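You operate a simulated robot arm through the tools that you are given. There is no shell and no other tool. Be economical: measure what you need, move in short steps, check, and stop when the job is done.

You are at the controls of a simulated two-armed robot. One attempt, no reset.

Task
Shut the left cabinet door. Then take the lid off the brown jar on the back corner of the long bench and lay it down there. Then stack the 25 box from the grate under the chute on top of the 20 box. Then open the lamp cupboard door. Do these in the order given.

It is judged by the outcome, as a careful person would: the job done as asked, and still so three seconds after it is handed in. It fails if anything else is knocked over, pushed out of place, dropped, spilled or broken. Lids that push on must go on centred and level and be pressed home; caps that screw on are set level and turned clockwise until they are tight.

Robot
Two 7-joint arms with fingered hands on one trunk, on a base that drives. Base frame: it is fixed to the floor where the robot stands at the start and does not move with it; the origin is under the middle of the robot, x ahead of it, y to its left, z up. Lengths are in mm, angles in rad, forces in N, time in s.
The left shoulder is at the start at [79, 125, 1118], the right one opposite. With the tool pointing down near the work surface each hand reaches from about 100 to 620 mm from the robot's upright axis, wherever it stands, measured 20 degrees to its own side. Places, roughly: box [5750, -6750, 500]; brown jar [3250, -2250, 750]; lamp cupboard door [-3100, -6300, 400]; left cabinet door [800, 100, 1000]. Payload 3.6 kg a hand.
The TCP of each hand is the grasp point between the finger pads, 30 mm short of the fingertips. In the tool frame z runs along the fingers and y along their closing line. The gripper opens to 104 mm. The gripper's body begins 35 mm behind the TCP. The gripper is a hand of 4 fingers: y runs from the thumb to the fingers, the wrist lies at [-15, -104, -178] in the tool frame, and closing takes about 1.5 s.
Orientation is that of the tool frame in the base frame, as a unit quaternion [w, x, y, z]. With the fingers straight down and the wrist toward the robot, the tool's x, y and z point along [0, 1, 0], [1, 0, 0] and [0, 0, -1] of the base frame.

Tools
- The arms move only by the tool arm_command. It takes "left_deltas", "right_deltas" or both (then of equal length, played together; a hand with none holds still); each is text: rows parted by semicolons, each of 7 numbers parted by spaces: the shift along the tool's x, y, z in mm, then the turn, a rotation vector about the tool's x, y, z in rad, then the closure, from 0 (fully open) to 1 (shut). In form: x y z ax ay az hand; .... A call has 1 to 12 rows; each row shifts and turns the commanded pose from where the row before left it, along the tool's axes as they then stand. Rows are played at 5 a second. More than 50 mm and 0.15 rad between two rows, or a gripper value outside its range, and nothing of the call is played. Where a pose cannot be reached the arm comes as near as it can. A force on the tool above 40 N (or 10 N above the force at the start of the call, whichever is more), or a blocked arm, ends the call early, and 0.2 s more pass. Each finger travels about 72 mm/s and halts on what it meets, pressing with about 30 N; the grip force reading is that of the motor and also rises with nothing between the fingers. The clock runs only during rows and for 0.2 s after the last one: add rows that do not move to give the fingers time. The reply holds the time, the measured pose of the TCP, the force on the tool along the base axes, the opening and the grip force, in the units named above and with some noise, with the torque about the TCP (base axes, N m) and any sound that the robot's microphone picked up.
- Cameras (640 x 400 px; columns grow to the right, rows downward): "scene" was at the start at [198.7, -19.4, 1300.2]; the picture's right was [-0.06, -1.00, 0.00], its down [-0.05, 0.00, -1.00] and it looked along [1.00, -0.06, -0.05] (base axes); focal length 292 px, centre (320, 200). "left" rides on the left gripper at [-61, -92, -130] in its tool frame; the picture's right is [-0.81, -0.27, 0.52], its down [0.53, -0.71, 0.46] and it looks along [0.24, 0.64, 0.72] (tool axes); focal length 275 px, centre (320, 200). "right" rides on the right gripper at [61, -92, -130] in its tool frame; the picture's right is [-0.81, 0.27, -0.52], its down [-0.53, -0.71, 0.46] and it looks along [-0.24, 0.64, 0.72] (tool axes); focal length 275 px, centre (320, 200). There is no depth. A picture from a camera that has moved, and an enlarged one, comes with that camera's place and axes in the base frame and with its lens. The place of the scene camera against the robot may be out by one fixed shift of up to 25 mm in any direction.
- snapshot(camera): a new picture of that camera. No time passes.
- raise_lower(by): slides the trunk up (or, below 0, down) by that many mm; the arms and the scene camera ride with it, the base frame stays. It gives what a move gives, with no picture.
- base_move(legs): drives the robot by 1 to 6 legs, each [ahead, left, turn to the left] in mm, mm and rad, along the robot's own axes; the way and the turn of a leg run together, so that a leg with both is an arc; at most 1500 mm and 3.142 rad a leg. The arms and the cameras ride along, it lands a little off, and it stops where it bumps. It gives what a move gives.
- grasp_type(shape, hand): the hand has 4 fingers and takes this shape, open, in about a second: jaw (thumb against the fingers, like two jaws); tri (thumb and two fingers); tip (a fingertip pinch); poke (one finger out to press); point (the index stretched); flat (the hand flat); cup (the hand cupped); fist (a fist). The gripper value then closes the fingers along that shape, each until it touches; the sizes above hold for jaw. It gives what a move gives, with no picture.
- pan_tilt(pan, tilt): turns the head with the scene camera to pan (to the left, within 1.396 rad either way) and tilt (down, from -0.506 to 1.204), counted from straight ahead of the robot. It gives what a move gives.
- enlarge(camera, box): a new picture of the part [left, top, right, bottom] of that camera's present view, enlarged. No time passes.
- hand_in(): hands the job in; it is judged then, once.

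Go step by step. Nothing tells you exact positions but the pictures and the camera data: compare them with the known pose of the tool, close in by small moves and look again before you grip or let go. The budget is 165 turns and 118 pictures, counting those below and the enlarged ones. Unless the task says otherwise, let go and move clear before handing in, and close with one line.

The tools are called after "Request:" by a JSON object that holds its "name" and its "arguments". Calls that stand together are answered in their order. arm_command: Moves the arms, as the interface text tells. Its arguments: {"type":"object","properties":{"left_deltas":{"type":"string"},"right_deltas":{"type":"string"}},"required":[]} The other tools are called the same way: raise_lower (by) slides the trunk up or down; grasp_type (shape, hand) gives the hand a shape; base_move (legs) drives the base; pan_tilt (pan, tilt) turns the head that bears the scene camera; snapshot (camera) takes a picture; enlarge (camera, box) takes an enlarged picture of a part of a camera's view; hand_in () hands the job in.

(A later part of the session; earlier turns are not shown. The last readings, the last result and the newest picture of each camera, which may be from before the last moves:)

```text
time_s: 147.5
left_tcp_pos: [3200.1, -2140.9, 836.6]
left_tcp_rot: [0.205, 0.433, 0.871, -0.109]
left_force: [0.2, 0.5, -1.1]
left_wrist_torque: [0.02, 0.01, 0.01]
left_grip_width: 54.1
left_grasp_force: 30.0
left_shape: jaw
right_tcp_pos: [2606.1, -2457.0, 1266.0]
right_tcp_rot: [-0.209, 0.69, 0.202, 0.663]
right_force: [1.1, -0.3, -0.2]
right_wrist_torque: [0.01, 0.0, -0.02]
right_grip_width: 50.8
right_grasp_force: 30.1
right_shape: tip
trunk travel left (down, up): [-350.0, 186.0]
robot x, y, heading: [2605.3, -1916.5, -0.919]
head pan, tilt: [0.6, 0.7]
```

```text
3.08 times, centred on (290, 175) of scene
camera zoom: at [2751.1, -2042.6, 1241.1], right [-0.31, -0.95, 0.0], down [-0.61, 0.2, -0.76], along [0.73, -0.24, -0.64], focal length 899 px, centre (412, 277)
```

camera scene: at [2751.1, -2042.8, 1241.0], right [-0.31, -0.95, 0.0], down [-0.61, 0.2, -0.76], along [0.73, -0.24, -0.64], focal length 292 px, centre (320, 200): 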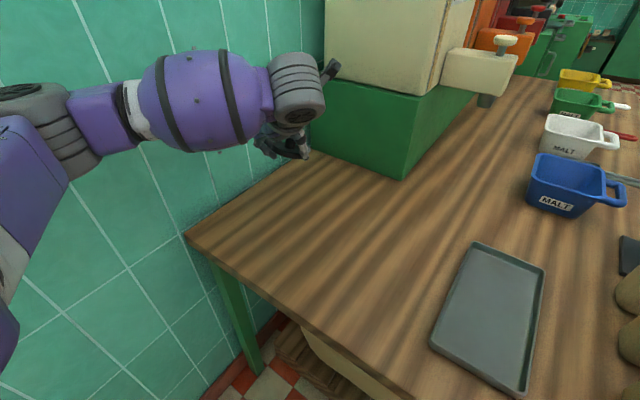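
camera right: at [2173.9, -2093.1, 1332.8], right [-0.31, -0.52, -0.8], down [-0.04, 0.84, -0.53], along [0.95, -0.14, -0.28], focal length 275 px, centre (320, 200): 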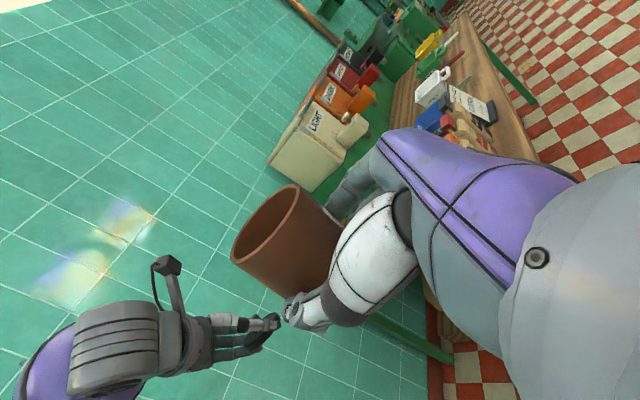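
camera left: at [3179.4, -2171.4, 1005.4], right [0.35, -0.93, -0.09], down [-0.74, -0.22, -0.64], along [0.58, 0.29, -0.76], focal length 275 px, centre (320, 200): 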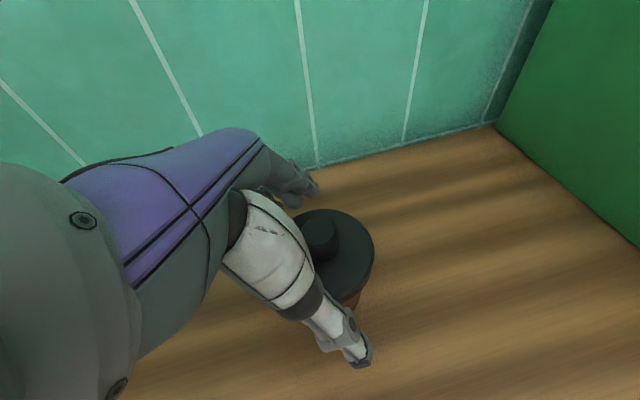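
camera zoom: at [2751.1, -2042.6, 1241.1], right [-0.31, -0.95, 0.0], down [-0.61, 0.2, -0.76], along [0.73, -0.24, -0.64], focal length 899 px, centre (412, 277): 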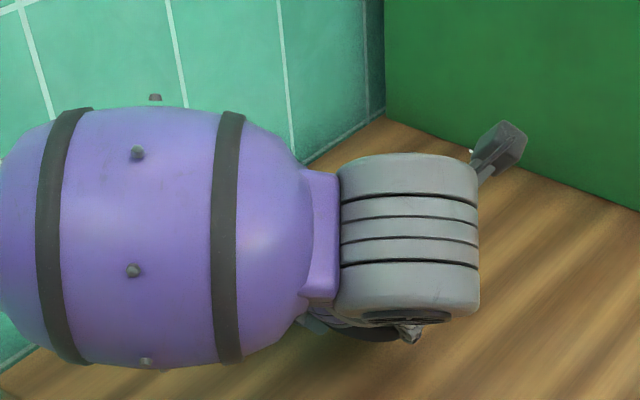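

Request:
{"name": "arm_command", "arguments": {"left_deltas": "1.4 0 2.7 0 0 0 0.6; 1.4 0 2.7 0 0 0 0.6; 1.4 0 2.7 0 0 0 0.6; 1.4 0 2.7 0 0 0 0.6; 0 0 0 0 0 0 0.6"}}

Request:
{"name": "snapshot", "arguments": {"camera": "left"}}

```text
time_s: 148.7
left_tcp_pos: [3200.5, -2142.1, 824.3]
left_tcp_rot: [0.206, 0.433, 0.871, -0.109]
left_force: [-0.2, -0.4, 0.1]
left_wrist_torque: [0.01, 0.01, -0.01]
left_grip_width: 54.4
left_grasp_force: 30.1
left_shape: jaw
right_tcp_pos: [2604.5, -2456.6, 1265.3]
right_tcp_rot: [-0.208, 0.69, 0.201, 0.663]
right_force: [-0.6, 1.3, -0.5]
right_wrist_torque: [-0.01, 0.02, 0.0]
right_grip_width: 50.7
right_grasp_force: 29.8
right_shape: tip
trunk travel left (down, up): [-350.0, 186.0]
robot x, y, heading: [2608.2, -1916.8, -0.92]
head pan, tilt: [0.6, 0.7]
```

```text
38 pictures are left
camera left: at [3125.5, -2192.3, 968.9], right [0.35, -0.93, -0.09], down [-0.74, -0.22, -0.64], along [0.57, 0.29, -0.76], focal length 275 px, centre (320, 200)
```

left: 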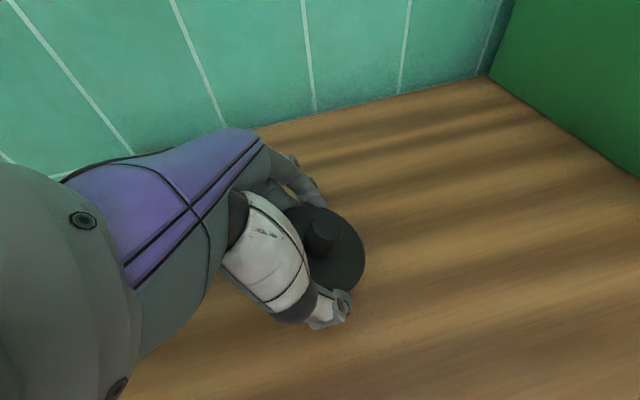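

Request:
{"name": "arm_command", "arguments": {"left_deltas": "1 0 1.8 0 0 0 0.6; 1 0 1.8 0 0 0 0.6; 1 0 1.8 0 0 0 0.6; 0 0 0 0 0 0 0.6"}}

Request:
{"name": "arm_command", "arguments": {"left_deltas": "1 0 1.8 0 0 0 0.6; 1 0 1.8 0 0 0 0.6; 0 0 0 0 0 0 0.6"}}

```text
time_s: 149.7
left_tcp_pos: [3199.8, -2140.9, 819.4]
left_tcp_rot: [0.206, 0.434, 0.87, -0.109]
left_force: [0.8, 0.4, 2.1]
left_wrist_torque: [0.11, -0.05, 0.01]
left_grip_width: 54.4
left_grasp_force: 29.7
left_shape: jaw
right_tcp_pos: [2605.1, -2456.0, 1265.4]
right_tcp_rot: [-0.208, 0.69, 0.202, 0.664]
right_force: [0.7, -0.6, -1.3]
right_wrist_torque: [0.0, 0.03, -0.04]
right_grip_width: 51.0
right_grasp_force: 30.4
right_shape: tip
trunk travel left (down, up): [-350.0, 186.0]
robot x, y, heading: [2605.2, -1912.4, -0.921]
head pan, tilt: [0.6, 0.7]
```

```text
time_s: 150.5
left_tcp_pos: [3200.3, -2139.8, 816.2]
left_tcp_rot: [0.208, 0.432, 0.871, -0.11]
left_force: [1.0, 5.0, 16.1]
left_wrist_torque: [0.67, -0.24, 0.03]
left_grip_width: 54.4
left_grasp_force: 30.3
left_shape: jaw
right_tcp_pos: [2604.5, -2456.5, 1265.6]
right_tcp_rot: [-0.207, 0.69, 0.203, 0.663]
right_force: [0.7, -0.5, -0.6]
right_wrist_torque: [-0.04, 0.04, 0.0]
right_grip_width: 50.8
right_grasp_force: 30.0
right_shape: tip
trunk travel left (down, up): [-350.0, 186.0]
robot x, y, heading: [2601.8, -1915.9, -0.913]
head pan, tilt: [0.6, 0.7]
```

The lid is touching the bench at about 16 N. I'll ease off, open and rise clear.

Request:
{"name": "arm_command", "arguments": {"left_deltas": "-0.8 0 -1.5 0 0 0 0.6; 0 0 0 0 0 0 0.35; 0 0 0 0 0 0 0.2; 0 0 0 0 0 0 0; 0 0 0 0 0 0 0; 0 0 0 0 0 0 0; -9 0 -18 0 0 0 0; -14 0 -28 0 0 0 0; -14 0 -28 0 0 0 0; -14 0 -28 0 0 0 0; 0 0 0 0 0 0 0"}}

Request:
{"name": "snapshot", "arguments": {"camera": "left"}}

```text
time_s: 152.9
left_tcp_pos: [3200.6, -2140.4, 930.0]
left_tcp_rot: [0.206, 0.433, 0.871, -0.109]
left_force: [0.1, -0.1, -0.5]
left_wrist_torque: [-0.02, 0.02, 0.01]
left_grip_width: 103.6
left_grasp_force: 0.0
left_shape: jaw
right_tcp_pos: [2605.4, -2456.6, 1265.2]
right_tcp_rot: [-0.208, 0.69, 0.202, 0.663]
right_force: [-0.6, -0.6, 0.6]
right_wrist_torque: [-0.03, 0.0, -0.02]
right_grip_width: 50.7
right_grasp_force: 30.5
right_shape: tip
trunk travel left (down, up): [-350.0, 186.0]
robot x, y, heading: [2608.0, -1915.4, -0.919]
head pan, tilt: [0.6, 0.7]
```

```text
37 pictures are left
camera left: at [3127.1, -2190.8, 1075.1], right [0.35, -0.93, -0.09], down [-0.74, -0.22, -0.64], along [0.57, 0.29, -0.76], focal length 275 px, centre (320, 200)
```

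left: 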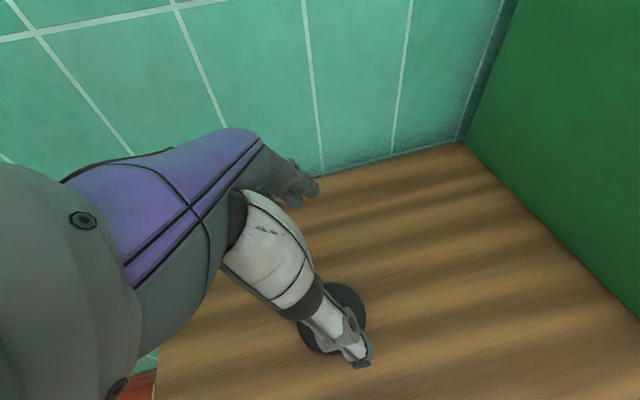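

The lid lies flat on the bench near (3200, -2152). Now I'll back off and hand the jar from right to left in free space.

Request:
{"name": "base_move", "arguments": {"legs": [[-450, 0, 0]]}}

Request:
{"name": "arm_command", "arguments": {"left_deltas": "0 -30 -30 0.061 0.002 0.1204 0; 0 -10 -30 0.061 0.002 0.1204 0; 0 0 -30 0.061 0.002 0.1204 0; 0 0 -30 0.061 0.002 0.1204 0; 0 0 -30 0.061 0.002 0.1204 0; 0 0 -30 0.061 0.002 0.1204 0; 0 0 -20 0.061 0.002 0.1204 0; 0 0 -20 0.061 0.002 0.1204 0; 0 0 0 0.061 0.002 0.1204 0; 0 0 0 0.061 0.002 0.1204 0; 0 0 0 0 0 0 0", "right_deltas": "0 0 25 0 0 0 0.6; 0 0 35 0 0 0 0.6; 0 0 35 0 0 0 0.6; 0 0 35 0 0 0 0.6; -25 0 30 0 0 0 0.6; -25 0 20 0 0 0 0.6; -30 0 0 0 0 0 0.6; -30 0 0 0 0 0 0.6; -30 0 0 0 0 0 0.6; -30 0 0 0 0 0 0.6; 0 0 0 0 0 0 0.6"}}

Request:
{"name": "pan_tilt", "arguments": {"pan": 0.1, "tilt": 0.7}}

Request:
{"name": "snapshot", "arguments": {"camera": "scene"}}

```text
time_s: 155.6
left_tcp_pos: [2928.4, -1784.0, 929.5]
left_tcp_rot: [0.205, 0.434, 0.871, -0.109]
left_force: [0.2, 0.3, -0.4]
left_wrist_torque: [0.01, 0.01, 0.01]
left_grip_width: 103.9
left_grasp_force: 0.0
left_shape: jaw
right_tcp_pos: [2332.2, -2100.2, 1264.6]
right_tcp_rot: [-0.208, 0.69, 0.201, 0.664]
right_force: [0.3, -0.5, 0.0]
right_wrist_torque: [0.01, 0.05, -0.02]
right_grip_width: 50.7
right_grasp_force: 29.7
right_shape: tip
trunk travel left (down, up): [-350.0, 186.0]
robot x, y, heading: [2334.4, -1560.2, -0.924]
head pan, tilt: [0.6, 0.7]
```

```text
time_s: 158.0
left_tcp_pos: [2878.7, -1713.5, 1126.9]
left_tcp_rot: [0.091, 0.883, 0.407, -0.214]
left_force: [0.1, 0.6, -0.1]
left_wrist_torque: [-0.04, 0.0, -0.02]
left_grip_width: 103.5
left_grasp_force: 0.0
left_shape: jaw
right_tcp_pos: [2469.7, -2002.5, 1097.1]
right_tcp_rot: [-0.201, 0.696, 0.195, 0.661]
right_force: [-0.5, 0.4, -0.4]
right_wrist_torque: [0.01, -0.01, -0.01]
right_grip_width: 50.4
right_grasp_force: 30.1
right_shape: tip
right hand out of reach, approached as far as the arm can: row 10
trunk travel left (down, up): [-350.0, 186.0]
robot x, y, heading: [2329.8, -1559.3, -0.92]
head pan, tilt: [0.6, 0.7]
```

```text
time_s: 158.9
left_tcp_pos: [2877.8, -1714.1, 1127.5]
left_tcp_rot: [0.091, 0.883, 0.408, -0.214]
left_force: [0.5, 0.2, -0.8]
left_wrist_torque: [-0.02, 0.01, 0.0]
left_grip_width: 103.7
left_grasp_force: 0.0
left_shape: jaw
right_tcp_pos: [2468.1, -2003.5, 1098.1]
right_tcp_rot: [-0.201, 0.696, 0.196, 0.661]
right_force: [-0.4, -0.3, 0.3]
right_wrist_torque: [0.02, -0.01, 0.01]
right_grip_width: 50.4
right_grasp_force: 29.6
right_shape: tip
trunk travel left (down, up): [-350.0, 186.0]
robot x, y, heading: [2332.2, -1559.4, -0.922]
head pan, tilt: [0.099, 0.7]
```

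```text
36 pictures are left
camera scene: at [2456.2, -1721.0, 1241.0], right [-0.73, -0.68, 0.0], down [-0.44, 0.47, -0.76], along [0.52, -0.56, -0.64], focal length 292 px, centre (320, 200)
```

scene: 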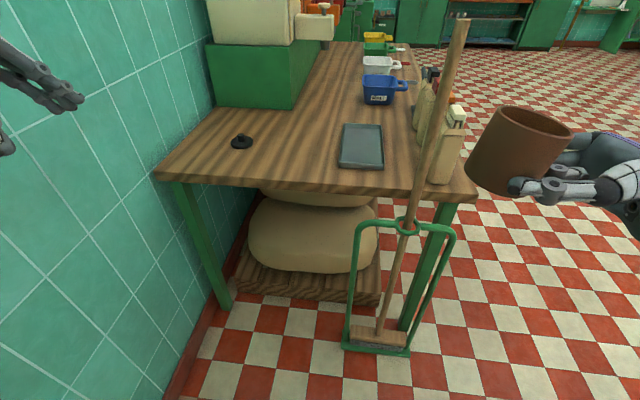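

The lid rests on the bench and the open jar is steady in the right hand. I'll bring the left hand over above the jar.

Request:
{"name": "arm_command", "arguments": {"left_deltas": "-13.2 -0.5 -26.1 0 0 0 0; -13.2 -0.5 -26.1 0 0 0 0; -37.6 -11.1 19.3 0 0 0 0; -37.6 -11.1 19.3 0 0 0 0; -37.6 -11.1 19.3 0 0 0 0; -37.6 -11.1 19.3 0 0 0 0; -37.6 -11.1 19.3 0 0 0 0; -37.6 -11.1 19.3 0 0 0 0; -37.6 -11.1 19.3 0 0 0 0; -37.6 -11.1 19.3 0 0 0 0; -37.6 -11.1 19.3 0 0 0 0; 0 0 0 0 0 0 0"}}

Request:
{"name": "arm_command", "arguments": {"left_deltas": "-37.6 -11.1 19.3 0 0 0 0; -37.6 -11.1 19.3 0 0 0 0; 0 0 0 0 0 0 0"}}

Request:
{"name": "snapshot", "arguments": {"camera": "left"}}

Request:
{"name": "snapshot", "arguments": {"camera": "right"}}

```text
time_s: 161.5
left_tcp_pos: [2553.7, -1936.1, 1183.0]
left_tcp_rot: [0.091, 0.883, 0.407, -0.214]
left_force: [0.0, -1.6, 0.1]
left_wrist_torque: [-0.04, 0.01, 0.0]
left_grip_width: 103.8
left_grasp_force: 0.2
left_shape: jaw
right_tcp_pos: [2469.3, -2001.3, 1098.4]
right_tcp_rot: [-0.201, 0.697, 0.197, 0.659]
right_force: [0.1, -0.2, 0.6]
right_wrist_torque: [-0.03, 0.0, 0.0]
right_grip_width: 50.7
right_grasp_force: 30.4
right_shape: tip
trunk travel left (down, up): [-350.0, 186.0]
robot x, y, heading: [2334.5, -1560.9, -0.919]
head pan, tilt: [0.099, 0.7]
```

```text
time_s: 162.3
left_tcp_pos: [2482.1, -1987.6, 1185.1]
left_tcp_rot: [0.091, 0.883, 0.408, -0.214]
left_force: [0.6, 0.3, 0.2]
left_wrist_torque: [-0.05, 0.02, -0.02]
left_grip_width: 103.8
left_grasp_force: 0.1
left_shape: jaw
right_tcp_pos: [2468.6, -2002.4, 1098.5]
right_tcp_rot: [-0.201, 0.696, 0.196, 0.661]
right_force: [0.4, 0.0, 0.2]
right_wrist_torque: [-0.01, 0.0, 0.0]
right_grip_width: 50.5
right_grasp_force: 29.8
right_shape: tip
trunk travel left (down, up): [-350.0, 186.0]
robot x, y, heading: [2333.0, -1555.3, -0.924]
head pan, tilt: [0.099, 0.7]
```

```text
35 pictures are left
camera left: at [2417.6, -1925.6, 1329.9], right [-0.83, -0.55, -0.09], down [-0.37, 0.67, -0.64], along [0.41, -0.5, -0.77], focal length 275 px, centre (320, 200)
```

left: 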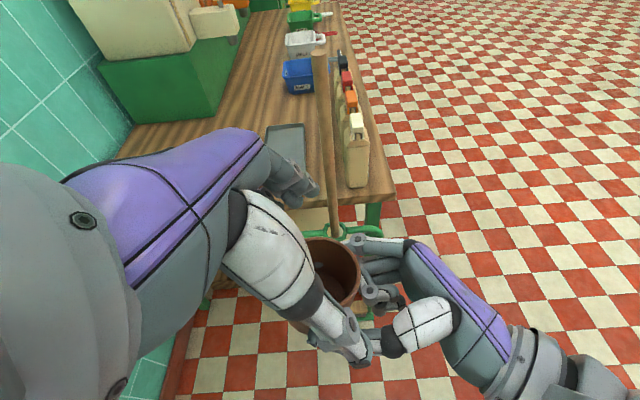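

```text
34 pictures are left
camera right: at [2312.7, -1995.1, 1168.1], right [-0.33, -0.52, -0.79], down [-0.03, 0.84, -0.54], along [0.94, -0.15, -0.29], focal length 275 px, centre (320, 200)
```

right: 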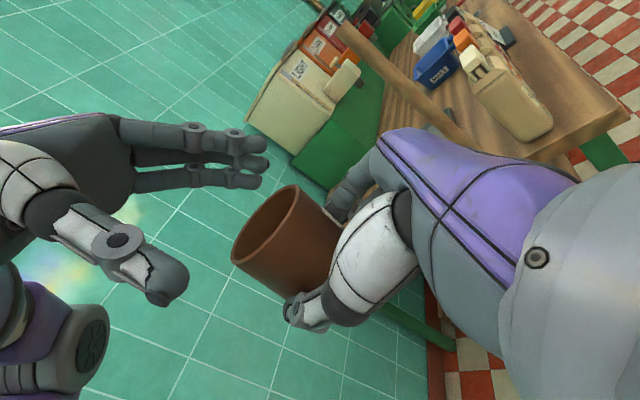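

The left hand straddles the jar from above. I'll descend 38 mm, then close.

Request:
{"name": "arm_command", "arguments": {"left_deltas": "4.3 0 8.5 0 0 0 0; 4.3 0 8.5 0 0 0 0; 4.3 0 8.5 0 0 0 0; 4.3 0 8.5 0 0 0 0; 0 0 0 0 0 0 0"}}

Request:
{"name": "snapshot", "arguments": {"camera": "right"}}

```text
time_s: 163.5
left_tcp_pos: [2483.0, -1985.9, 1145.7]
left_tcp_rot: [0.09, 0.883, 0.408, -0.213]
left_force: [-0.2, 0.5, -0.7]
left_wrist_torque: [0.02, 0.02, 0.02]
left_grip_width: 103.7
left_grasp_force: 0.0
left_shape: jaw
right_tcp_pos: [2469.3, -2003.5, 1098.6]
right_tcp_rot: [-0.2, 0.697, 0.197, 0.66]
right_force: [-0.7, 0.7, -1.5]
right_wrist_torque: [-0.03, 0.02, 0.0]
right_grip_width: 50.6
right_grasp_force: 29.9
right_shape: tip
trunk travel left (down, up): [-350.0, 186.0]
robot x, y, heading: [2333.3, -1559.2, -0.925]
head pan, tilt: [0.099, 0.7]
```

```text
33 pictures are left
camera right: at [2312.1, -1995.3, 1168.0], right [-0.33, -0.52, -0.79], down [-0.03, 0.84, -0.54], along [0.94, -0.15, -0.29], focal length 275 px, centre (320, 200)
```

right: 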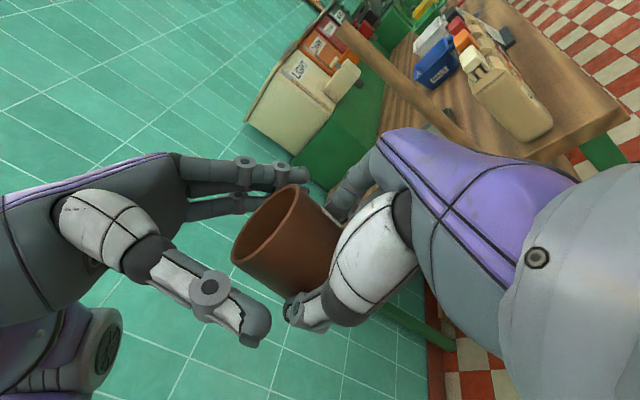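

Request:
{"name": "arm_command", "arguments": {"left_deltas": "0 0 0 0 0 0 0.15; 0 0 0 0 0 0 0.3; 0 0 0 0 0 0 0.4; 0 0 0 0 0 0 0.5; 0 0 0 0 0 0 0.6; 0 0 0 0 0 0 0.6; 0 0 0 0 0 0 0.6"}}

Request:
{"name": "snapshot", "arguments": {"camera": "right"}}

```text
time_s: 165.1
left_tcp_pos: [2483.1, -1986.5, 1145.0]
left_tcp_rot: [0.09, 0.883, 0.408, -0.214]
left_force: [1.2, -0.5, 0.0]
left_wrist_torque: [0.02, -0.03, -0.08]
left_grip_width: 50.4
left_grasp_force: 29.7
left_shape: jaw
right_tcp_pos: [2468.0, -2002.7, 1098.4]
right_tcp_rot: [-0.202, 0.696, 0.196, 0.66]
right_force: [-1.6, 0.3, 0.4]
right_wrist_torque: [-0.01, -0.01, 0.07]
right_grip_width: 50.7
right_grasp_force: 29.8
right_shape: tip
trunk travel left (down, up): [-350.0, 186.0]
robot x, y, heading: [2334.6, -1557.7, -0.917]
head pan, tilt: [0.099, 0.7]
```

```text
32 pictures are left
camera right: at [2312.1, -1995.4, 1168.0], right [-0.33, -0.52, -0.79], down [-0.03, 0.84, -0.54], along [0.94, -0.15, -0.29], focal length 275 px, centre (320, 200)
```

right: 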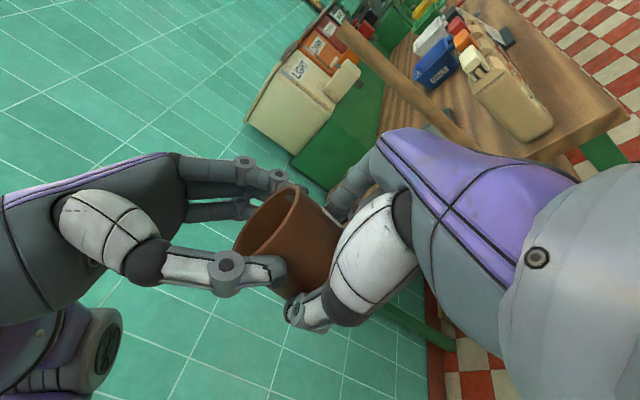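

Both hands hold the jar at 50 mm. I'll open the right hand, draw it back, then carry the jar left and turn the left hand back to its bench yaw.

Request:
{"name": "arm_command", "arguments": {"right_deltas": "0 0 0 0 0 0 0.4; 0 0 0 0 0 0 0.2; 0 0 0 0 0 0 0; 0 0 0 0 0 0 0; 0 0 0 0 0 0 0; 0 0 -20 0 0 0 0; 0 0 -30 0 0 0 0; 0 0 -40 0 0 0 0; 0 0 -40 0 0 0 0; 40 0 -30 0 0 0 0; 40 0 0 0 0 0 0; 40 0 0 0 0 0 0", "left_deltas": "0 0 0 0 0 0 0.6; 0 0 0 0 0 0 0.6; 0 0 0 0 0 0 0.6; 0 0 0 0 0 0 0.6; 0 0 0 0 0 0 0.6; 0 0 0 0 0 0 0.6; 0 0 0 0 0 0 0.6; 0 0 0 0 0 0 0.6; 0 0 0 0 0 0 0.6; 35 8 -18 0 0 0 0.6; 35 8 -18 0 0 0 0.6; 35 8 -18 0 0 0 0.6"}}

Request:
{"name": "snapshot", "arguments": {"camera": "scene"}}

```text
time_s: 167.7
left_tcp_pos: [2579.2, -1911.7, 1146.2]
left_tcp_rot: [0.09, 0.883, 0.407, -0.214]
left_force: [-0.1, -0.1, 0.1]
left_wrist_torque: [0.01, 0.01, 0.01]
left_grip_width: 50.4
left_grasp_force: 29.7
left_shape: jaw
right_tcp_pos: [2340.9, -2088.9, 1222.9]
right_tcp_rot: [-0.208, 0.691, 0.201, 0.663]
right_force: [0.5, 0.1, -0.2]
right_wrist_torque: [-0.01, 0.01, 0.02]
right_grip_width: 103.7
right_grasp_force: 0.0
right_shape: tip
trunk travel left (down, up): [-350.0, 186.0]
robot x, y, heading: [2333.8, -1560.0, -0.921]
head pan, tilt: [0.099, 0.7]
```

```text
31 pictures are left
camera scene: at [2457.1, -1720.1, 1241.0], right [-0.73, -0.68, 0.0], down [-0.44, 0.47, -0.76], along [0.52, -0.56, -0.64], focal length 292 px, centre (320, 200)
```

scene: 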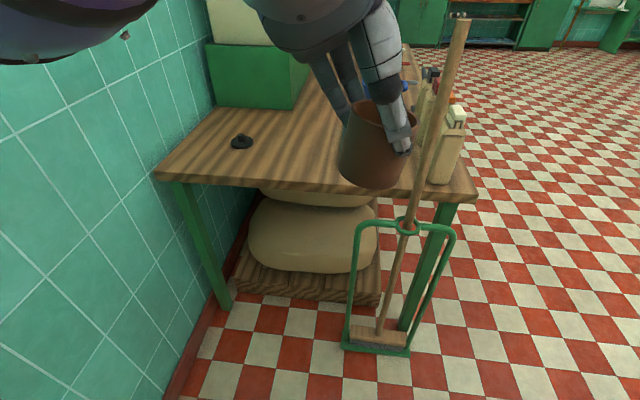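

Request:
{"name": "arm_command", "arguments": {"left_deltas": "35.6 20 0 0 0 0 0.6; 35.6 20 0 0 0 0 0.6; 35.6 20 0 0 0 0 0.6; 35.6 20 0 0 0 0 0.6; 35.6 20 0 0 0 0 0.6; 35.6 20 0 0 0 0 0.6; 35.6 20 0 0 0 0 0.6; 35.6 20 0 0 0 0 0.6; 35.6 20 0 0 0 0 0.6; 0 0 0 0 0 0 0.6; 0 0 0 -0.061 -0.002 -0.1204 0.6; 0 0 0 -0.061 -0.002 -0.1204 0.6", "right_deltas": "40 0 -30 0 0 0 0; 0 0 -20 -0.0 -0.14 0 0; 0 0 0 0 -0.14 0 0; 0 0 0 0 -0.14 0 0; 0 0 0 0 -0.14 0 0; 0 0 0 0 -0.14 0 0; 0 0 0 0 -0.14 0 0; 0 0 0 0 -0.14 0 0; 0 0 0 0 -0.14 0 0; 0 0 0 0 -0.15 0 0; 0 0 0 0 -0.15 0 0; 0 0 0 0 -0.15 0 0"}}

Request:
{"name": "arm_command", "arguments": {"left_deltas": "0 0 0 -0.061 -0.002 -0.1204 0.6; 0 0 0 -0.061 -0.002 -0.1204 0.6; 0 0 0 -0.061 -0.002 -0.1204 0.6; 0 0 0 -0.061 -0.002 -0.1204 0.6; 0 0 0 -0.061 -0.002 -0.1204 0.6; 0 0 0 -0.061 -0.002 -0.1204 0.6; 0 0 0 -0.061 -0.002 -0.1204 0.6; 0 0 0 -0.061 -0.002 -0.1204 0.6; 0 0 0 0 0 0 0.6"}}

Request:
{"name": "base_move", "arguments": {"legs": [[447, 0, 0]]}}

Request:
{"name": "snapshot", "arguments": {"camera": "left"}}

```text
time_s: 170.3
left_tcp_pos: [2899.5, -1811.7, 998.8]
left_tcp_rot: [0.119, 0.819, 0.524, -0.201]
left_force: [0.5, -0.1, 0.5]
left_wrist_torque: [-0.02, 0.06, -0.02]
left_grip_width: 50.3
left_grasp_force: 30.4
left_shape: jaw
right_tcp_pos: [2300.6, -2115.7, 1265.2]
right_tcp_rot: [-0.004, 0.957, 0.288, -0.019]
right_force: [0.3, 0.4, -0.1]
right_wrist_torque: [-0.01, 0.01, 0.01]
right_grip_width: 103.9
right_grasp_force: 0.0
right_shape: tip
trunk travel left (down, up): [-350.0, 186.0]
robot x, y, heading: [2333.6, -1559.7, -0.924]
head pan, tilt: [0.099, 0.7]
```

```text
time_s: 172.3
left_tcp_pos: [2899.5, -1811.3, 999.4]
left_tcp_rot: [0.205, 0.434, 0.871, -0.11]
left_force: [-1.2, 0.5, -0.1]
left_wrist_torque: [0.01, 0.03, 0.01]
left_grip_width: 49.9
left_grasp_force: 30.2
left_shape: jaw
right_tcp_pos: [2300.7, -2115.7, 1264.9]
right_tcp_rot: [-0.005, 0.958, 0.288, -0.018]
right_force: [0.8, -0.4, -0.4]
right_wrist_torque: [0.02, -0.03, 0.03]
right_grip_width: 103.7
right_grasp_force: 0.1
right_shape: tip
trunk travel left (down, up): [-350.0, 186.0]
robot x, y, heading: [2331.2, -1559.1, -0.92]
head pan, tilt: [0.099, 0.7]
```

```text
time_s: 175.0
left_tcp_pos: [3167.8, -2162.9, 998.5]
left_tcp_rot: [0.205, 0.434, 0.87, -0.11]
left_force: [0.3, 0.2, 0.0]
left_wrist_torque: [0.0, 0.02, -0.02]
left_grip_width: 49.8
left_grasp_force: 30.2
left_shape: jaw
right_tcp_pos: [2568.4, -2469.1, 1264.9]
right_tcp_rot: [-0.005, 0.957, 0.289, -0.019]
right_force: [0.5, 0.0, 1.6]
right_wrist_torque: [0.0, 0.05, 0.01]
right_grip_width: 103.8
right_grasp_force: 0.0
right_shape: tip
trunk travel left (down, up): [-350.0, 186.0]
robot x, y, heading: [2600.2, -1915.1, -0.925]
head pan, tilt: [0.099, 0.7]
```

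```text
30 pictures are left
camera left: at [3092.9, -2213.7, 1143.9], right [0.35, -0.93, -0.09], down [-0.74, -0.22, -0.64], along [0.57, 0.29, -0.76], focal length 275 px, centre (320, 200)
```

left: 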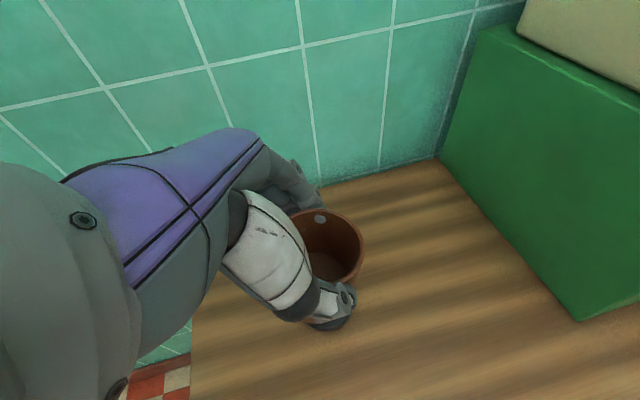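

The jar hangs level over the bench; I'll move it to its original spot, 45 mm above the top.

Request:
{"name": "arm_command", "arguments": {"left_deltas": "-6.1 26.7 25.5 0 0 0 0.6; -6.1 26.7 25.5 0 0 0 0.6; -6.1 26.7 25.5 0 0 0 0.6; -6.1 26.7 25.5 0 0 0 0.6; -6.1 26.7 25.5 0 0 0 0.6; 0 0 0 0 0 0 0.6; 4.5 0 8.9 0 0 0 0.6; 4.5 0 8.9 0 0 0 0.6; 4.5 0 8.9 0 0 0 0.6; 2.3 0 4.5 0 0 0 0.6; 0 0 0 0 0 0 0.6"}}

Request:
{"name": "pan_tilt", "arguments": {"pan": 0.6, "tilt": 0.7}}

Request:
{"name": "enlarge", "arguments": {"camera": "scene", "box": [220, 80, 380, 220]}}

```text
time_s: 177.4
left_tcp_pos: [3323.3, -2151.5, 863.2]
left_tcp_rot: [0.205, 0.434, 0.87, -0.11]
left_force: [-0.2, 0.3, 0.6]
left_wrist_torque: [0.0, -0.01, -0.01]
left_grip_width: 49.9
left_grasp_force: 30.6
left_shape: jaw
right_tcp_pos: [2568.5, -2469.0, 1265.3]
right_tcp_rot: [-0.005, 0.957, 0.29, -0.017]
right_force: [-0.8, -0.4, 0.2]
right_wrist_torque: [0.0, 0.02, -0.02]
right_grip_width: 103.6
right_grasp_force: 0.1
right_shape: tip
trunk travel left (down, up): [-350.0, 186.0]
robot x, y, heading: [2601.8, -1909.4, -0.916]
head pan, tilt: [0.099, 0.7]
```

```text
time_s: 178.4
left_tcp_pos: [3323.0, -2149.8, 862.6]
left_tcp_rot: [0.206, 0.434, 0.87, -0.11]
left_force: [0.0, 0.4, 0.0]
left_wrist_torque: [-0.02, -0.03, -0.01]
left_grip_width: 49.8
left_grasp_force: 30.0
left_shape: jaw
right_tcp_pos: [2568.7, -2471.0, 1265.2]
right_tcp_rot: [-0.004, 0.957, 0.289, -0.018]
right_force: [-0.2, 0.4, 0.2]
right_wrist_torque: [0.03, -0.03, 0.01]
right_grip_width: 103.7
right_grasp_force: 0.1
right_shape: tip
trunk travel left (down, up): [-350.0, 186.0]
robot x, y, heading: [2601.6, -1910.0, -0.918]
head pan, tilt: [0.6, 0.7]
```

```text
2.86 times, centred on (300, 150) of scene
camera zoom: at [2746.8, -2038.1, 1241.0], right [-0.32, -0.95, 0.0], down [-0.61, 0.2, -0.76], along [0.73, -0.24, -0.64], focal length 835 px, centre (377, 343)
```

zoom: 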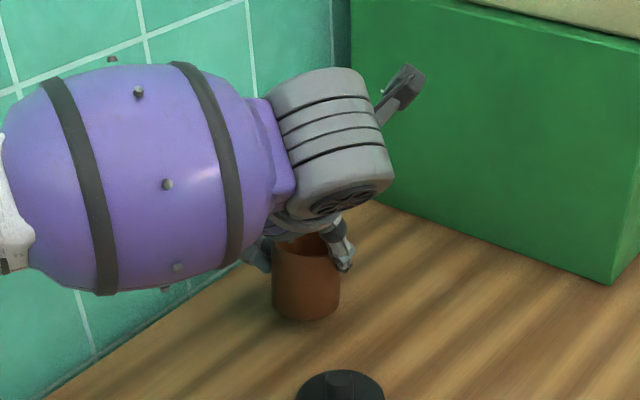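

Request:
{"name": "arm_command", "arguments": {"left_deltas": "1 0 1.8 0 0 0 0.6; 1 0 1.8 0 0 0 0.6; 1 0 1.8 0 0 0 0.6; 0.9 0 1.8 0 0 0 0.6; 0 0 0 0 0 0 0.6"}}

Request:
{"name": "arm_command", "arguments": {"left_deltas": "0.5 0 0.9 0 0 0 0.6; 0.5 0 0.9 0 0 0 0.6; 0 0 0 0 0 0 0.6"}}

```text
time_s: 179.6
left_tcp_pos: [3323.5, -2150.5, 853.7]
left_tcp_rot: [0.206, 0.434, 0.87, -0.11]
left_force: [-0.5, 0.1, -0.2]
left_wrist_torque: [-0.01, 0.01, 0.0]
left_grip_width: 49.9
left_grasp_force: 30.2
left_shape: jaw
right_tcp_pos: [2569.6, -2468.3, 1264.8]
right_tcp_rot: [-0.004, 0.957, 0.289, -0.018]
right_force: [0.6, 0.9, 0.4]
right_wrist_torque: [0.03, -0.03, 0.01]
right_grip_width: 103.4
right_grasp_force: 0.1
right_shape: tip
trunk travel left (down, up): [-350.0, 186.0]
robot x, y, heading: [2606.3, -1906.9, -0.925]
head pan, tilt: [0.6, 0.7]
```

```text
time_s: 180.4
left_tcp_pos: [3323.1, -2151.2, 851.8]
left_tcp_rot: [0.206, 0.434, 0.87, -0.109]
left_force: [0.6, -0.5, -0.5]
left_wrist_torque: [0.02, -0.03, 0.01]
left_grip_width: 49.9
left_grasp_force: 29.5
left_shape: jaw
right_tcp_pos: [2568.6, -2469.5, 1265.3]
right_tcp_rot: [-0.005, 0.957, 0.289, -0.018]
right_force: [0.9, 0.2, -0.2]
right_wrist_torque: [0.03, 0.03, -0.01]
right_grip_width: 103.5
right_grasp_force: 0.1
right_shape: tip
trunk travel left (down, up): [-350.0, 186.0]
robot x, y, heading: [2602.1, -1907.3, -0.917]
head pan, tilt: [0.6, 0.7]
```

Request:
{"name": "arm_command", "arguments": {"left_deltas": "0.5 0 0.9 0 0 0 0.6; 0.5 0 0.9 0 0 0 0.6; 0 0 0 0 0 0 0.6"}}

Request:
{"name": "arm_command", "arguments": {"left_deltas": "0.5 0 0.9 0 0 0 0.6; 0.5 0 0.9 0 0 0 0.6; 0 0 0 0 0 0 0.6"}}

Request:
{"name": "enlarge", "arguments": {"camera": "scene", "box": [220, 80, 380, 220]}}

```text
time_s: 181.2
left_tcp_pos: [3322.7, -2151.3, 850.0]
left_tcp_rot: [0.205, 0.434, 0.87, -0.109]
left_force: [-0.8, -0.3, -0.1]
left_wrist_torque: [0.01, -0.03, 0.0]
left_grip_width: 49.9
left_grasp_force: 30.3
left_shape: jaw
right_tcp_pos: [2569.4, -2468.0, 1265.9]
right_tcp_rot: [-0.004, 0.957, 0.289, -0.018]
right_force: [-0.2, -1.1, -0.1]
right_wrist_torque: [-0.01, 0.03, -0.01]
right_grip_width: 103.6
right_grasp_force: 0.0
right_shape: tip
trunk travel left (down, up): [-350.0, 186.0]
robot x, y, heading: [2603.2, -1909.8, -0.92]
head pan, tilt: [0.6, 0.7]
```

```text
time_s: 182.0
left_tcp_pos: [3322.6, -2150.7, 849.4]
left_tcp_rot: [0.206, 0.433, 0.871, -0.11]
left_force: [-0.4, 0.9, 4.8]
left_wrist_torque: [0.02, -0.08, 0.04]
left_grip_width: 50.0
left_grasp_force: 30.7
left_shape: jaw
right_tcp_pos: [2567.8, -2468.6, 1265.4]
right_tcp_rot: [-0.003, 0.957, 0.289, -0.017]
right_force: [0.0, 0.0, 0.1]
right_wrist_torque: [-0.01, 0.0, 0.0]
right_grip_width: 103.8
right_grasp_force: 0.0
right_shape: tip
trunk travel left (down, up): [-350.0, 186.0]
robot x, y, heading: [2599.0, -1911.1, -0.918]
head pan, tilt: [0.6, 0.7]
```

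```text
2.86 times, centred on (300, 150) of scene
camera zoom: at [2746.2, -2037.6, 1241.2], right [-0.31, -0.95, 0.0], down [-0.61, 0.2, -0.77], along [0.73, -0.24, -0.64], focal length 835 px, centre (377, 343)
```

zoom: 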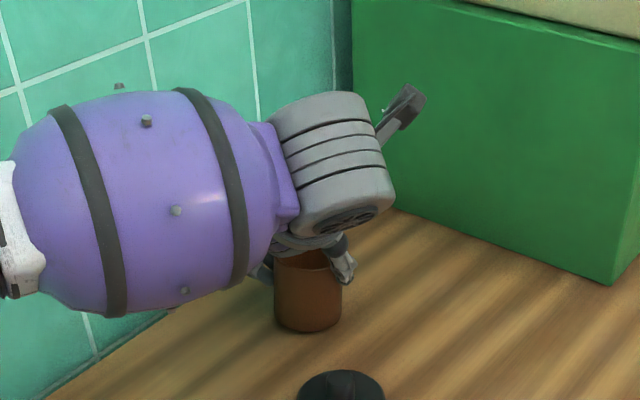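

The jar is on the bench at 4.8 N. I'll release it and rise straight up.

Request:
{"name": "arm_command", "arguments": {"left_deltas": "0 0 0 0 0 0 0.4; 0 0 0 0 0 0 0.25; 0 0 0 0 0 0 0.1; 0 0 0 0 0 0 0; 0 0 0 0 0 0 0; -9 0 -18 0 0 0 0; -14 0 -28 0 0 0 0; -18 0 -36 0 0 0 0; -18 0 -36 0 0 0 0; 0 -40 -10 0 0 0 0; 0 -40 -10 0 0 0 0; 0 -40 -10 0 0 0 0"}}

Request:
{"name": "base_move", "arguments": {"legs": [[-350, -60, 0]]}}

Request:
{"name": "pan_tilt", "arguments": {"pan": 0.3, "tilt": 0.5}}

Request:
{"name": "snapshot", "arguments": {"camera": "scene"}}

```text
time_s: 184.6
left_tcp_pos: [3220.7, -2209.7, 1008.5]
left_tcp_rot: [0.206, 0.433, 0.871, -0.109]
left_force: [0.2, -0.3, 0.2]
left_wrist_torque: [0.03, 0.0, -0.01]
left_grip_width: 103.9
left_grasp_force: 0.1
left_shape: jaw
right_tcp_pos: [2568.3, -2468.9, 1265.0]
right_tcp_rot: [-0.004, 0.957, 0.29, -0.019]
right_force: [-0.1, 0.3, -0.4]
right_wrist_torque: [0.01, 0.0, -0.01]
right_grip_width: 103.5
right_grasp_force: 0.1
right_shape: tip
trunk travel left (down, up): [-350.0, 186.0]
robot x, y, heading: [2604.6, -1913.7, -0.918]
head pan, tilt: [0.6, 0.7]
```

```text
time_s: 186.8
left_tcp_pos: [2964.5, -1966.9, 1007.6]
left_tcp_rot: [0.205, 0.431, 0.872, -0.108]
left_force: [-0.5, 0.3, 0.1]
left_wrist_torque: [0.0, 0.02, -0.03]
left_grip_width: 103.7
left_grasp_force: 0.0
left_shape: jaw
right_tcp_pos: [2316.2, -2232.3, 1265.7]
right_tcp_rot: [-0.005, 0.956, 0.294, -0.018]
right_force: [-0.4, 0.8, -0.3]
right_wrist_torque: [-0.03, -0.02, 0.02]
right_grip_width: 103.7
right_grasp_force: 0.0
right_shape: tip
trunk travel left (down, up): [-350.0, 186.0]
robot x, y, heading: [2341.4, -1676.1, -0.918]
head pan, tilt: [0.6, 0.7]
```

```text
time_s: 187.6
left_tcp_pos: [2965.2, -1967.7, 1007.9]
left_tcp_rot: [0.206, 0.431, 0.872, -0.109]
left_force: [-0.5, 0.5, -0.3]
left_wrist_torque: [-0.02, -0.02, 0.0]
left_grip_width: 103.9
left_grasp_force: 0.1
left_shape: jaw
right_tcp_pos: [2315.4, -2232.3, 1266.0]
right_tcp_rot: [-0.005, 0.956, 0.293, -0.018]
right_force: [0.2, 0.4, 0.5]
right_wrist_torque: [0.0, -0.01, -0.01]
right_grip_width: 103.6
right_grasp_force: 0.1
right_shape: tip
trunk travel left (down, up): [-350.0, 186.0]
robot x, y, heading: [2345.6, -1675.4, -0.919]
head pan, tilt: [0.3, 0.499]
```

```text
27 pictures are left
camera scene: at [2483.7, -1826.1, 1258.7], right [-0.58, -0.82, 0.0], down [-0.39, 0.28, -0.88], along [0.72, -0.51, -0.48], focal length 292 px, centre (320, 200)
```

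scene: 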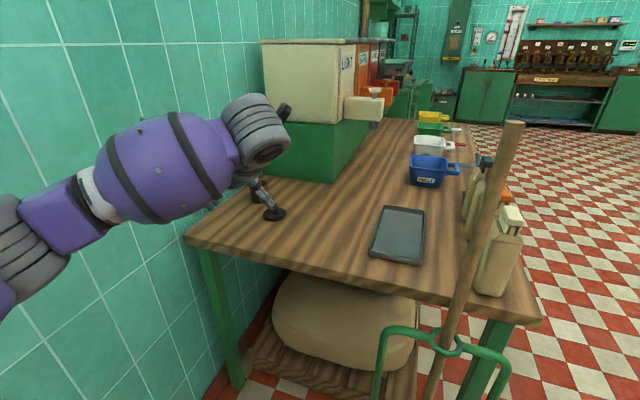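

The jar and lid are placed. Next are the boxes, about 6 m down the aisle. I'll tuck the left arm in, reset the right hand to jaw, and drive out right of the bench.

Request:
{"name": "arm_command", "arguments": {"left_deltas": "12.4 -20.8 -33 0 0 0 0; 12.4 -20.8 -33 0 0 0 0; 12.4 -20.8 -33 0 0 0 0; 12.4 -20.8 -33 0 0 0 0; 12.4 -20.8 -33 0 0 0 0; 12.4 -20.8 -33 0 0 0 0; 12.4 -20.8 -33 0 0 0 0; 12.4 -20.8 -33 0 0 0 0; 0 0 0 0.0296 0.0315 0.1278 0; 0 0 0 0.0296 0.0315 0.1278 0; 0 0 0 0.0296 0.0315 0.1278 0; 0 0 0 0.0296 0.0315 0.1278 0"}}

Request:
{"name": "arm_command", "arguments": {"left_deltas": "0 0 0 0.0296 0.0315 0.1278 0; 0 0 0 0.0296 0.0315 0.1278 0; 0 0 0 0.0296 0.0315 0.1278 0; 0 0 0 0.0296 0.0315 0.1278 0; 0 0 0 0.0296 0.0315 0.1278 0; 0 0 0 0.0296 0.0315 0.1278 0; 0 0 0 0.0296 0.0315 0.1278 0; 0 0 0 0.0296 0.0315 0.1278 0; 0 0 0 0 0 0 0"}}

Request:
{"name": "grasp_type", "arguments": {"hand": "right", "shape": "jaw"}}

Request:
{"name": "base_move", "arguments": {"legs": [[0, -650, 0], [1500, 0, 0], [1500, 0, 0]]}}

Request:
{"name": "pan_tilt", "arguments": {"pan": 0, "tilt": 0.25}}

Request:
{"name": "snapshot", "arguments": {"camera": "scene"}}

```text
time_s: 190.2
left_tcp_pos: [2720.2, -1932.8, 1151.0]
left_tcp_rot: [0.145, 0.655, 0.738, -0.078]
left_force: [0.4, -0.3, 0.2]
left_wrist_torque: [0.0, 0.02, 0.02]
left_grip_width: 103.8
left_grasp_force: 0.1
left_shape: jaw
left hand out of reach, approached as far as the arm can: row 7, 8
right_tcp_pos: [2315.1, -2231.8, 1264.1]
right_tcp_rot: [-0.004, 0.956, 0.292, -0.018]
right_force: [0.7, -0.7, -0.2]
right_wrist_torque: [0.01, 0.02, -0.05]
right_grip_width: 103.8
right_grasp_force: 0.1
right_shape: tip
trunk travel left (down, up): [-350.0, 186.0]
robot x, y, heading: [2343.6, -1674.0, -0.915]
head pan, tilt: [0.3, 0.499]
```

```text
time_s: 192.2
left_tcp_pos: [2719.2, -1932.8, 1151.4]
left_tcp_rot: [0.002, 0.946, 0.324, -0.001]
left_force: [-0.7, 0.3, 0.5]
left_wrist_torque: [-0.01, 0.03, -0.01]
left_grip_width: 103.6
left_grasp_force: 0.0
left_shape: jaw
right_tcp_pos: [2315.6, -2231.8, 1264.1]
right_tcp_rot: [-0.005, 0.956, 0.293, -0.019]
right_force: [-0.4, -0.1, 0.0]
right_wrist_torque: [0.03, -0.01, -0.01]
right_grip_width: 103.7
right_grasp_force: 0.1
right_shape: tip
trunk travel left (down, up): [-350.0, 186.0]
robot x, y, heading: [2347.4, -1674.1, -0.918]
head pan, tilt: [0.3, 0.499]
```

```text
time_s: 193.1
left_tcp_pos: [2720.2, -1934.0, 1150.4]
left_tcp_rot: [0.001, 0.946, 0.323, 0.0]
left_force: [-0.1, -0.3, 0.6]
left_wrist_torque: [0.03, -0.01, 0.02]
left_grip_width: 103.6
left_grasp_force: 0.1
left_shape: jaw
right_tcp_pos: [2314.9, -2232.8, 1265.6]
right_tcp_rot: [-0.005, 0.956, 0.293, -0.017]
right_force: [0.3, -0.7, -0.1]
right_wrist_torque: [-0.04, -0.02, -0.01]
right_grip_width: 103.7
right_grasp_force: 0.1
right_shape: jaw
trunk travel left (down, up): [-350.0, 186.0]
robot x, y, heading: [2343.2, -1673.7, -0.915]
head pan, tilt: [0.3, 0.499]
```

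```text
time_s: 213.3
left_tcp_pos: [4019.0, -4719.2, 1151.0]
left_tcp_rot: [0.001, 0.945, 0.327, -0.001]
left_force: [0.9, 0.8, -0.6]
left_wrist_torque: [-0.01, 0.03, 0.0]
left_grip_width: 103.6
left_grasp_force: 0.1
left_shape: jaw
right_tcp_pos: [3616.2, -5021.7, 1266.2]
right_tcp_rot: [-0.005, 0.955, 0.296, -0.017]
right_force: [0.0, -0.5, 0.0]
right_wrist_torque: [-0.02, 0.03, -0.01]
right_grip_width: 103.7
right_grasp_force: 0.1
right_shape: jaw
trunk travel left (down, up): [-350.0, 186.0]
robot x, y, heading: [3638.5, -4468.9, -0.908]
head pan, tilt: [0.3, 0.499]
```

```text
time_s: 214.1
left_tcp_pos: [4018.0, -4718.5, 1152.2]
left_tcp_rot: [0.002, 0.945, 0.327, -0.001]
left_force: [0.0, 0.1, -0.1]
left_wrist_torque: [0.02, 0.02, 0.0]
left_grip_width: 104.0
left_grasp_force: 0.0
left_shape: jaw
right_tcp_pos: [3617.0, -5022.4, 1264.7]
right_tcp_rot: [-0.005, 0.955, 0.297, -0.018]
right_force: [-0.2, -0.9, 0.0]
right_wrist_torque: [0.01, -0.03, 0.0]
right_grip_width: 103.7
right_grasp_force: 0.0
right_shape: jaw
trunk travel left (down, up): [-350.0, 186.0]
robot x, y, heading: [3640.3, -4460.9, -0.905]
head pan, tilt: [0.0, 0.25]
```

```text
26 pictures are left
camera scene: at [3764.1, -4635.9, 1281.8], right [-0.79, -0.62, 0.0], down [-0.15, 0.19, -0.97], along [0.6, -0.76, -0.25], focal length 292 px, centre (320, 200)
```

scene: 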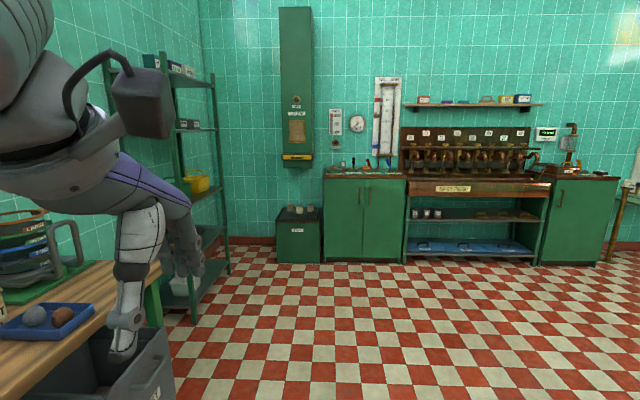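

The chute hangs on the far wall with a green bin below it, and small items sit on the bin's grate. I'll drive closer and look.

Request:
{"name": "base_move", "arguments": {"legs": [[0, 130, -0.02], [1500, 0, 0], [800, 0, 0]]}}

Request:
{"name": "pan_tilt", "arguments": {"pan": 0.1, "tilt": 0.75}}

Request:
{"name": "snapshot", "arguments": {"camera": "scene"}}

```text
time_s: 226.8
left_tcp_pos: [5491.8, -6474.1, 1151.3]
left_tcp_rot: [0.001, 0.949, 0.316, -0.001]
left_force: [0.8, 0.6, 0.8]
left_wrist_torque: [0.01, 0.03, -0.01]
left_grip_width: 103.6
left_grasp_force: 0.0
left_shape: jaw
right_tcp_pos: [5082.5, -6766.7, 1263.7]
right_tcp_rot: [-0.004, 0.959, 0.284, -0.018]
right_force: [-0.5, -0.5, -0.1]
right_wrist_torque: [0.01, -0.03, -0.03]
right_grip_width: 103.8
right_grasp_force: 0.0
right_shape: jaw
trunk travel left (down, up): [-350.0, 186.0]
robot x, y, heading: [5119.8, -6209.7, -0.93]
head pan, tilt: [0.0, 0.25]
```

```text
time_s: 227.7
left_tcp_pos: [5491.4, -6474.3, 1151.2]
left_tcp_rot: [0.002, 0.949, 0.316, 0.0]
left_force: [0.4, 0.4, -0.1]
left_wrist_torque: [-0.01, -0.05, 0.01]
left_grip_width: 103.8
left_grasp_force: 0.0
left_shape: jaw
right_tcp_pos: [5081.7, -6765.8, 1265.2]
right_tcp_rot: [-0.005, 0.959, 0.284, -0.019]
right_force: [0.4, 0.0, 0.3]
right_wrist_torque: [-0.02, -0.01, 0.01]
right_grip_width: 103.5
right_grasp_force: 0.1
right_shape: jaw
trunk travel left (down, up): [-350.0, 186.0]
robot x, y, heading: [5120.7, -6209.1, -0.935]
head pan, tilt: [0.099, 0.75]
```

```text
25 pictures are left
camera scene: at [5239.7, -6370.9, 1236.9], right [-0.74, -0.67, 0.0], down [-0.46, 0.5, -0.73], along [0.49, -0.54, -0.68], focal length 292 px, centre (320, 200)
```

scene: 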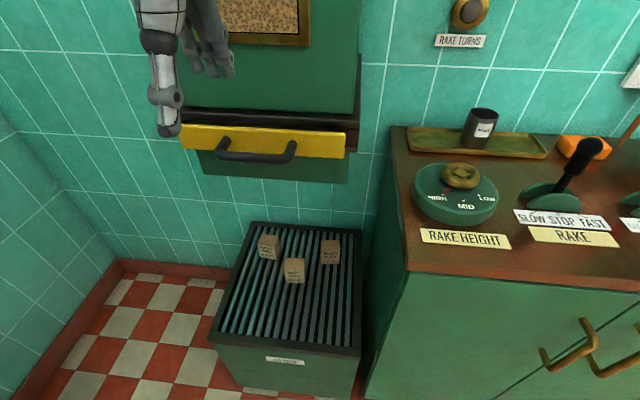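

Three small boxes stand on the grate. I'll enlarge to read the labels.

Request:
{"name": "enlarge", "arguments": {"camera": "scene", "box": [240, 220, 360, 295]}}

```text
5.33 times, centred on (300, 258) of scene
camera zoom: at [5239.7, -6370.9, 1236.9], right [-0.74, -0.67, 0.0], down [-0.46, 0.5, -0.73], along [0.49, -0.54, -0.68], focal length 1559 px, centre (427, -107)
```

zoom: 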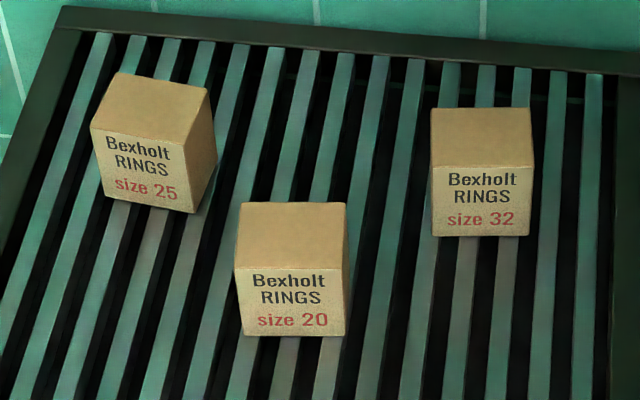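

The left-back box is size 25 and the front one is size 20, on a grate about 400 mm high. I'll step up to the bin, lower the trunk and use the left hand.

Request:
{"name": "base_move", "arguments": {"legs": [[0, 120, 0], [190, 0, 0]]}}

Request:
{"name": "raise_lower", "arguments": {"by": -345}}

Request:
{"name": "snapshot", "arguments": {"camera": "left"}}

Request:
{"name": "snapshot", "arguments": {"camera": "scene"}}

```text
time_s: 230.3
left_tcp_pos: [5663.0, -6494.8, 1153.5]
left_tcp_rot: [-0.003, 0.948, 0.318, 0.002]
left_force: [-5.8, 24.3, 2.8]
left_wrist_torque: [-0.45, 0.55, 0.23]
left_grip_width: 101.9
left_grasp_force: 0.0
left_shape: jaw
right_tcp_pos: [5257.4, -6795.9, 1266.0]
right_tcp_rot: [-0.002, 0.958, 0.288, -0.018]
right_force: [-0.2, 0.0, -0.2]
right_wrist_torque: [-0.03, -0.03, -0.03]
right_grip_width: 103.6
right_grasp_force: 0.0
right_shape: jaw
trunk travel left (down, up): [-350.0, 186.0]
robot x, y, heading: [5293.0, -6242.3, -0.926]
head pan, tilt: [0.099, 0.75]
stopped in leg 2: the force on the tool passed its limit at 75 N (the readings are from after the stop); the commanded pose is now the measured one
```

```text
time_s: 231.2
left_tcp_pos: [5663.9, -6495.7, 1113.9]
left_tcp_rot: [-0.004, 0.948, 0.319, 0.002]
left_force: [-10.2, 25.6, 6.7]
left_wrist_torque: [-0.44, 0.1, 0.13]
left_grip_width: 101.8
left_grasp_force: 0.1
left_shape: jaw
right_tcp_pos: [5257.9, -6796.2, 1227.6]
right_tcp_rot: [-0.005, 0.958, 0.288, -0.018]
right_force: [-0.1, -0.2, -0.2]
right_wrist_torque: [0.02, -0.03, -0.04]
right_grip_width: 103.8
right_grasp_force: 0.0
right_shape: jaw
trunk travel left (down, up): [-313.0, 223.0]
robot x, y, heading: [5294.7, -6241.6, -0.922]
head pan, tilt: [0.099, 0.75]
stopped: the force on the tool passed its limit at 41 N (the readings are from after the stop); the commanded pose is now the measured one
```

```text
23 pictures are left
camera left: at [5560.3, -6460.9, 1245.9], right [-0.81, -0.26, -0.52], down [0.0, 0.89, -0.45], along [0.58, -0.36, -0.73], focal length 275 px, centre (320, 200)
```

left: 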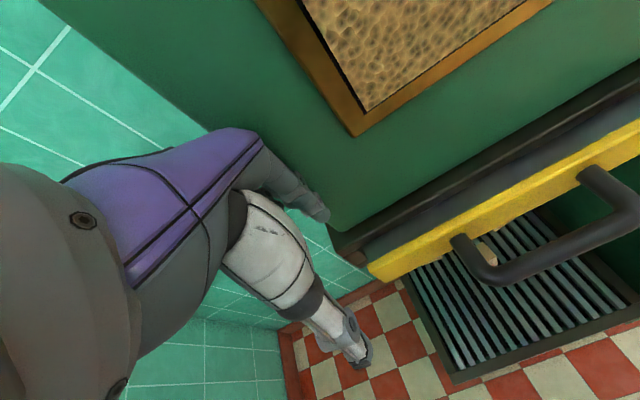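

```text
22 pictures are left
camera scene: at [5416.7, -6404.9, 1201.1], right [-0.73, -0.68, 0.0], down [-0.46, 0.5, -0.73], along [0.5, -0.54, -0.68], focal length 292 px, centre (320, 200)
```

scene: 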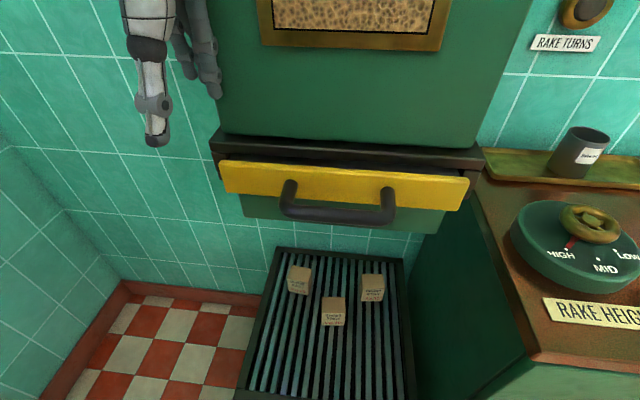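

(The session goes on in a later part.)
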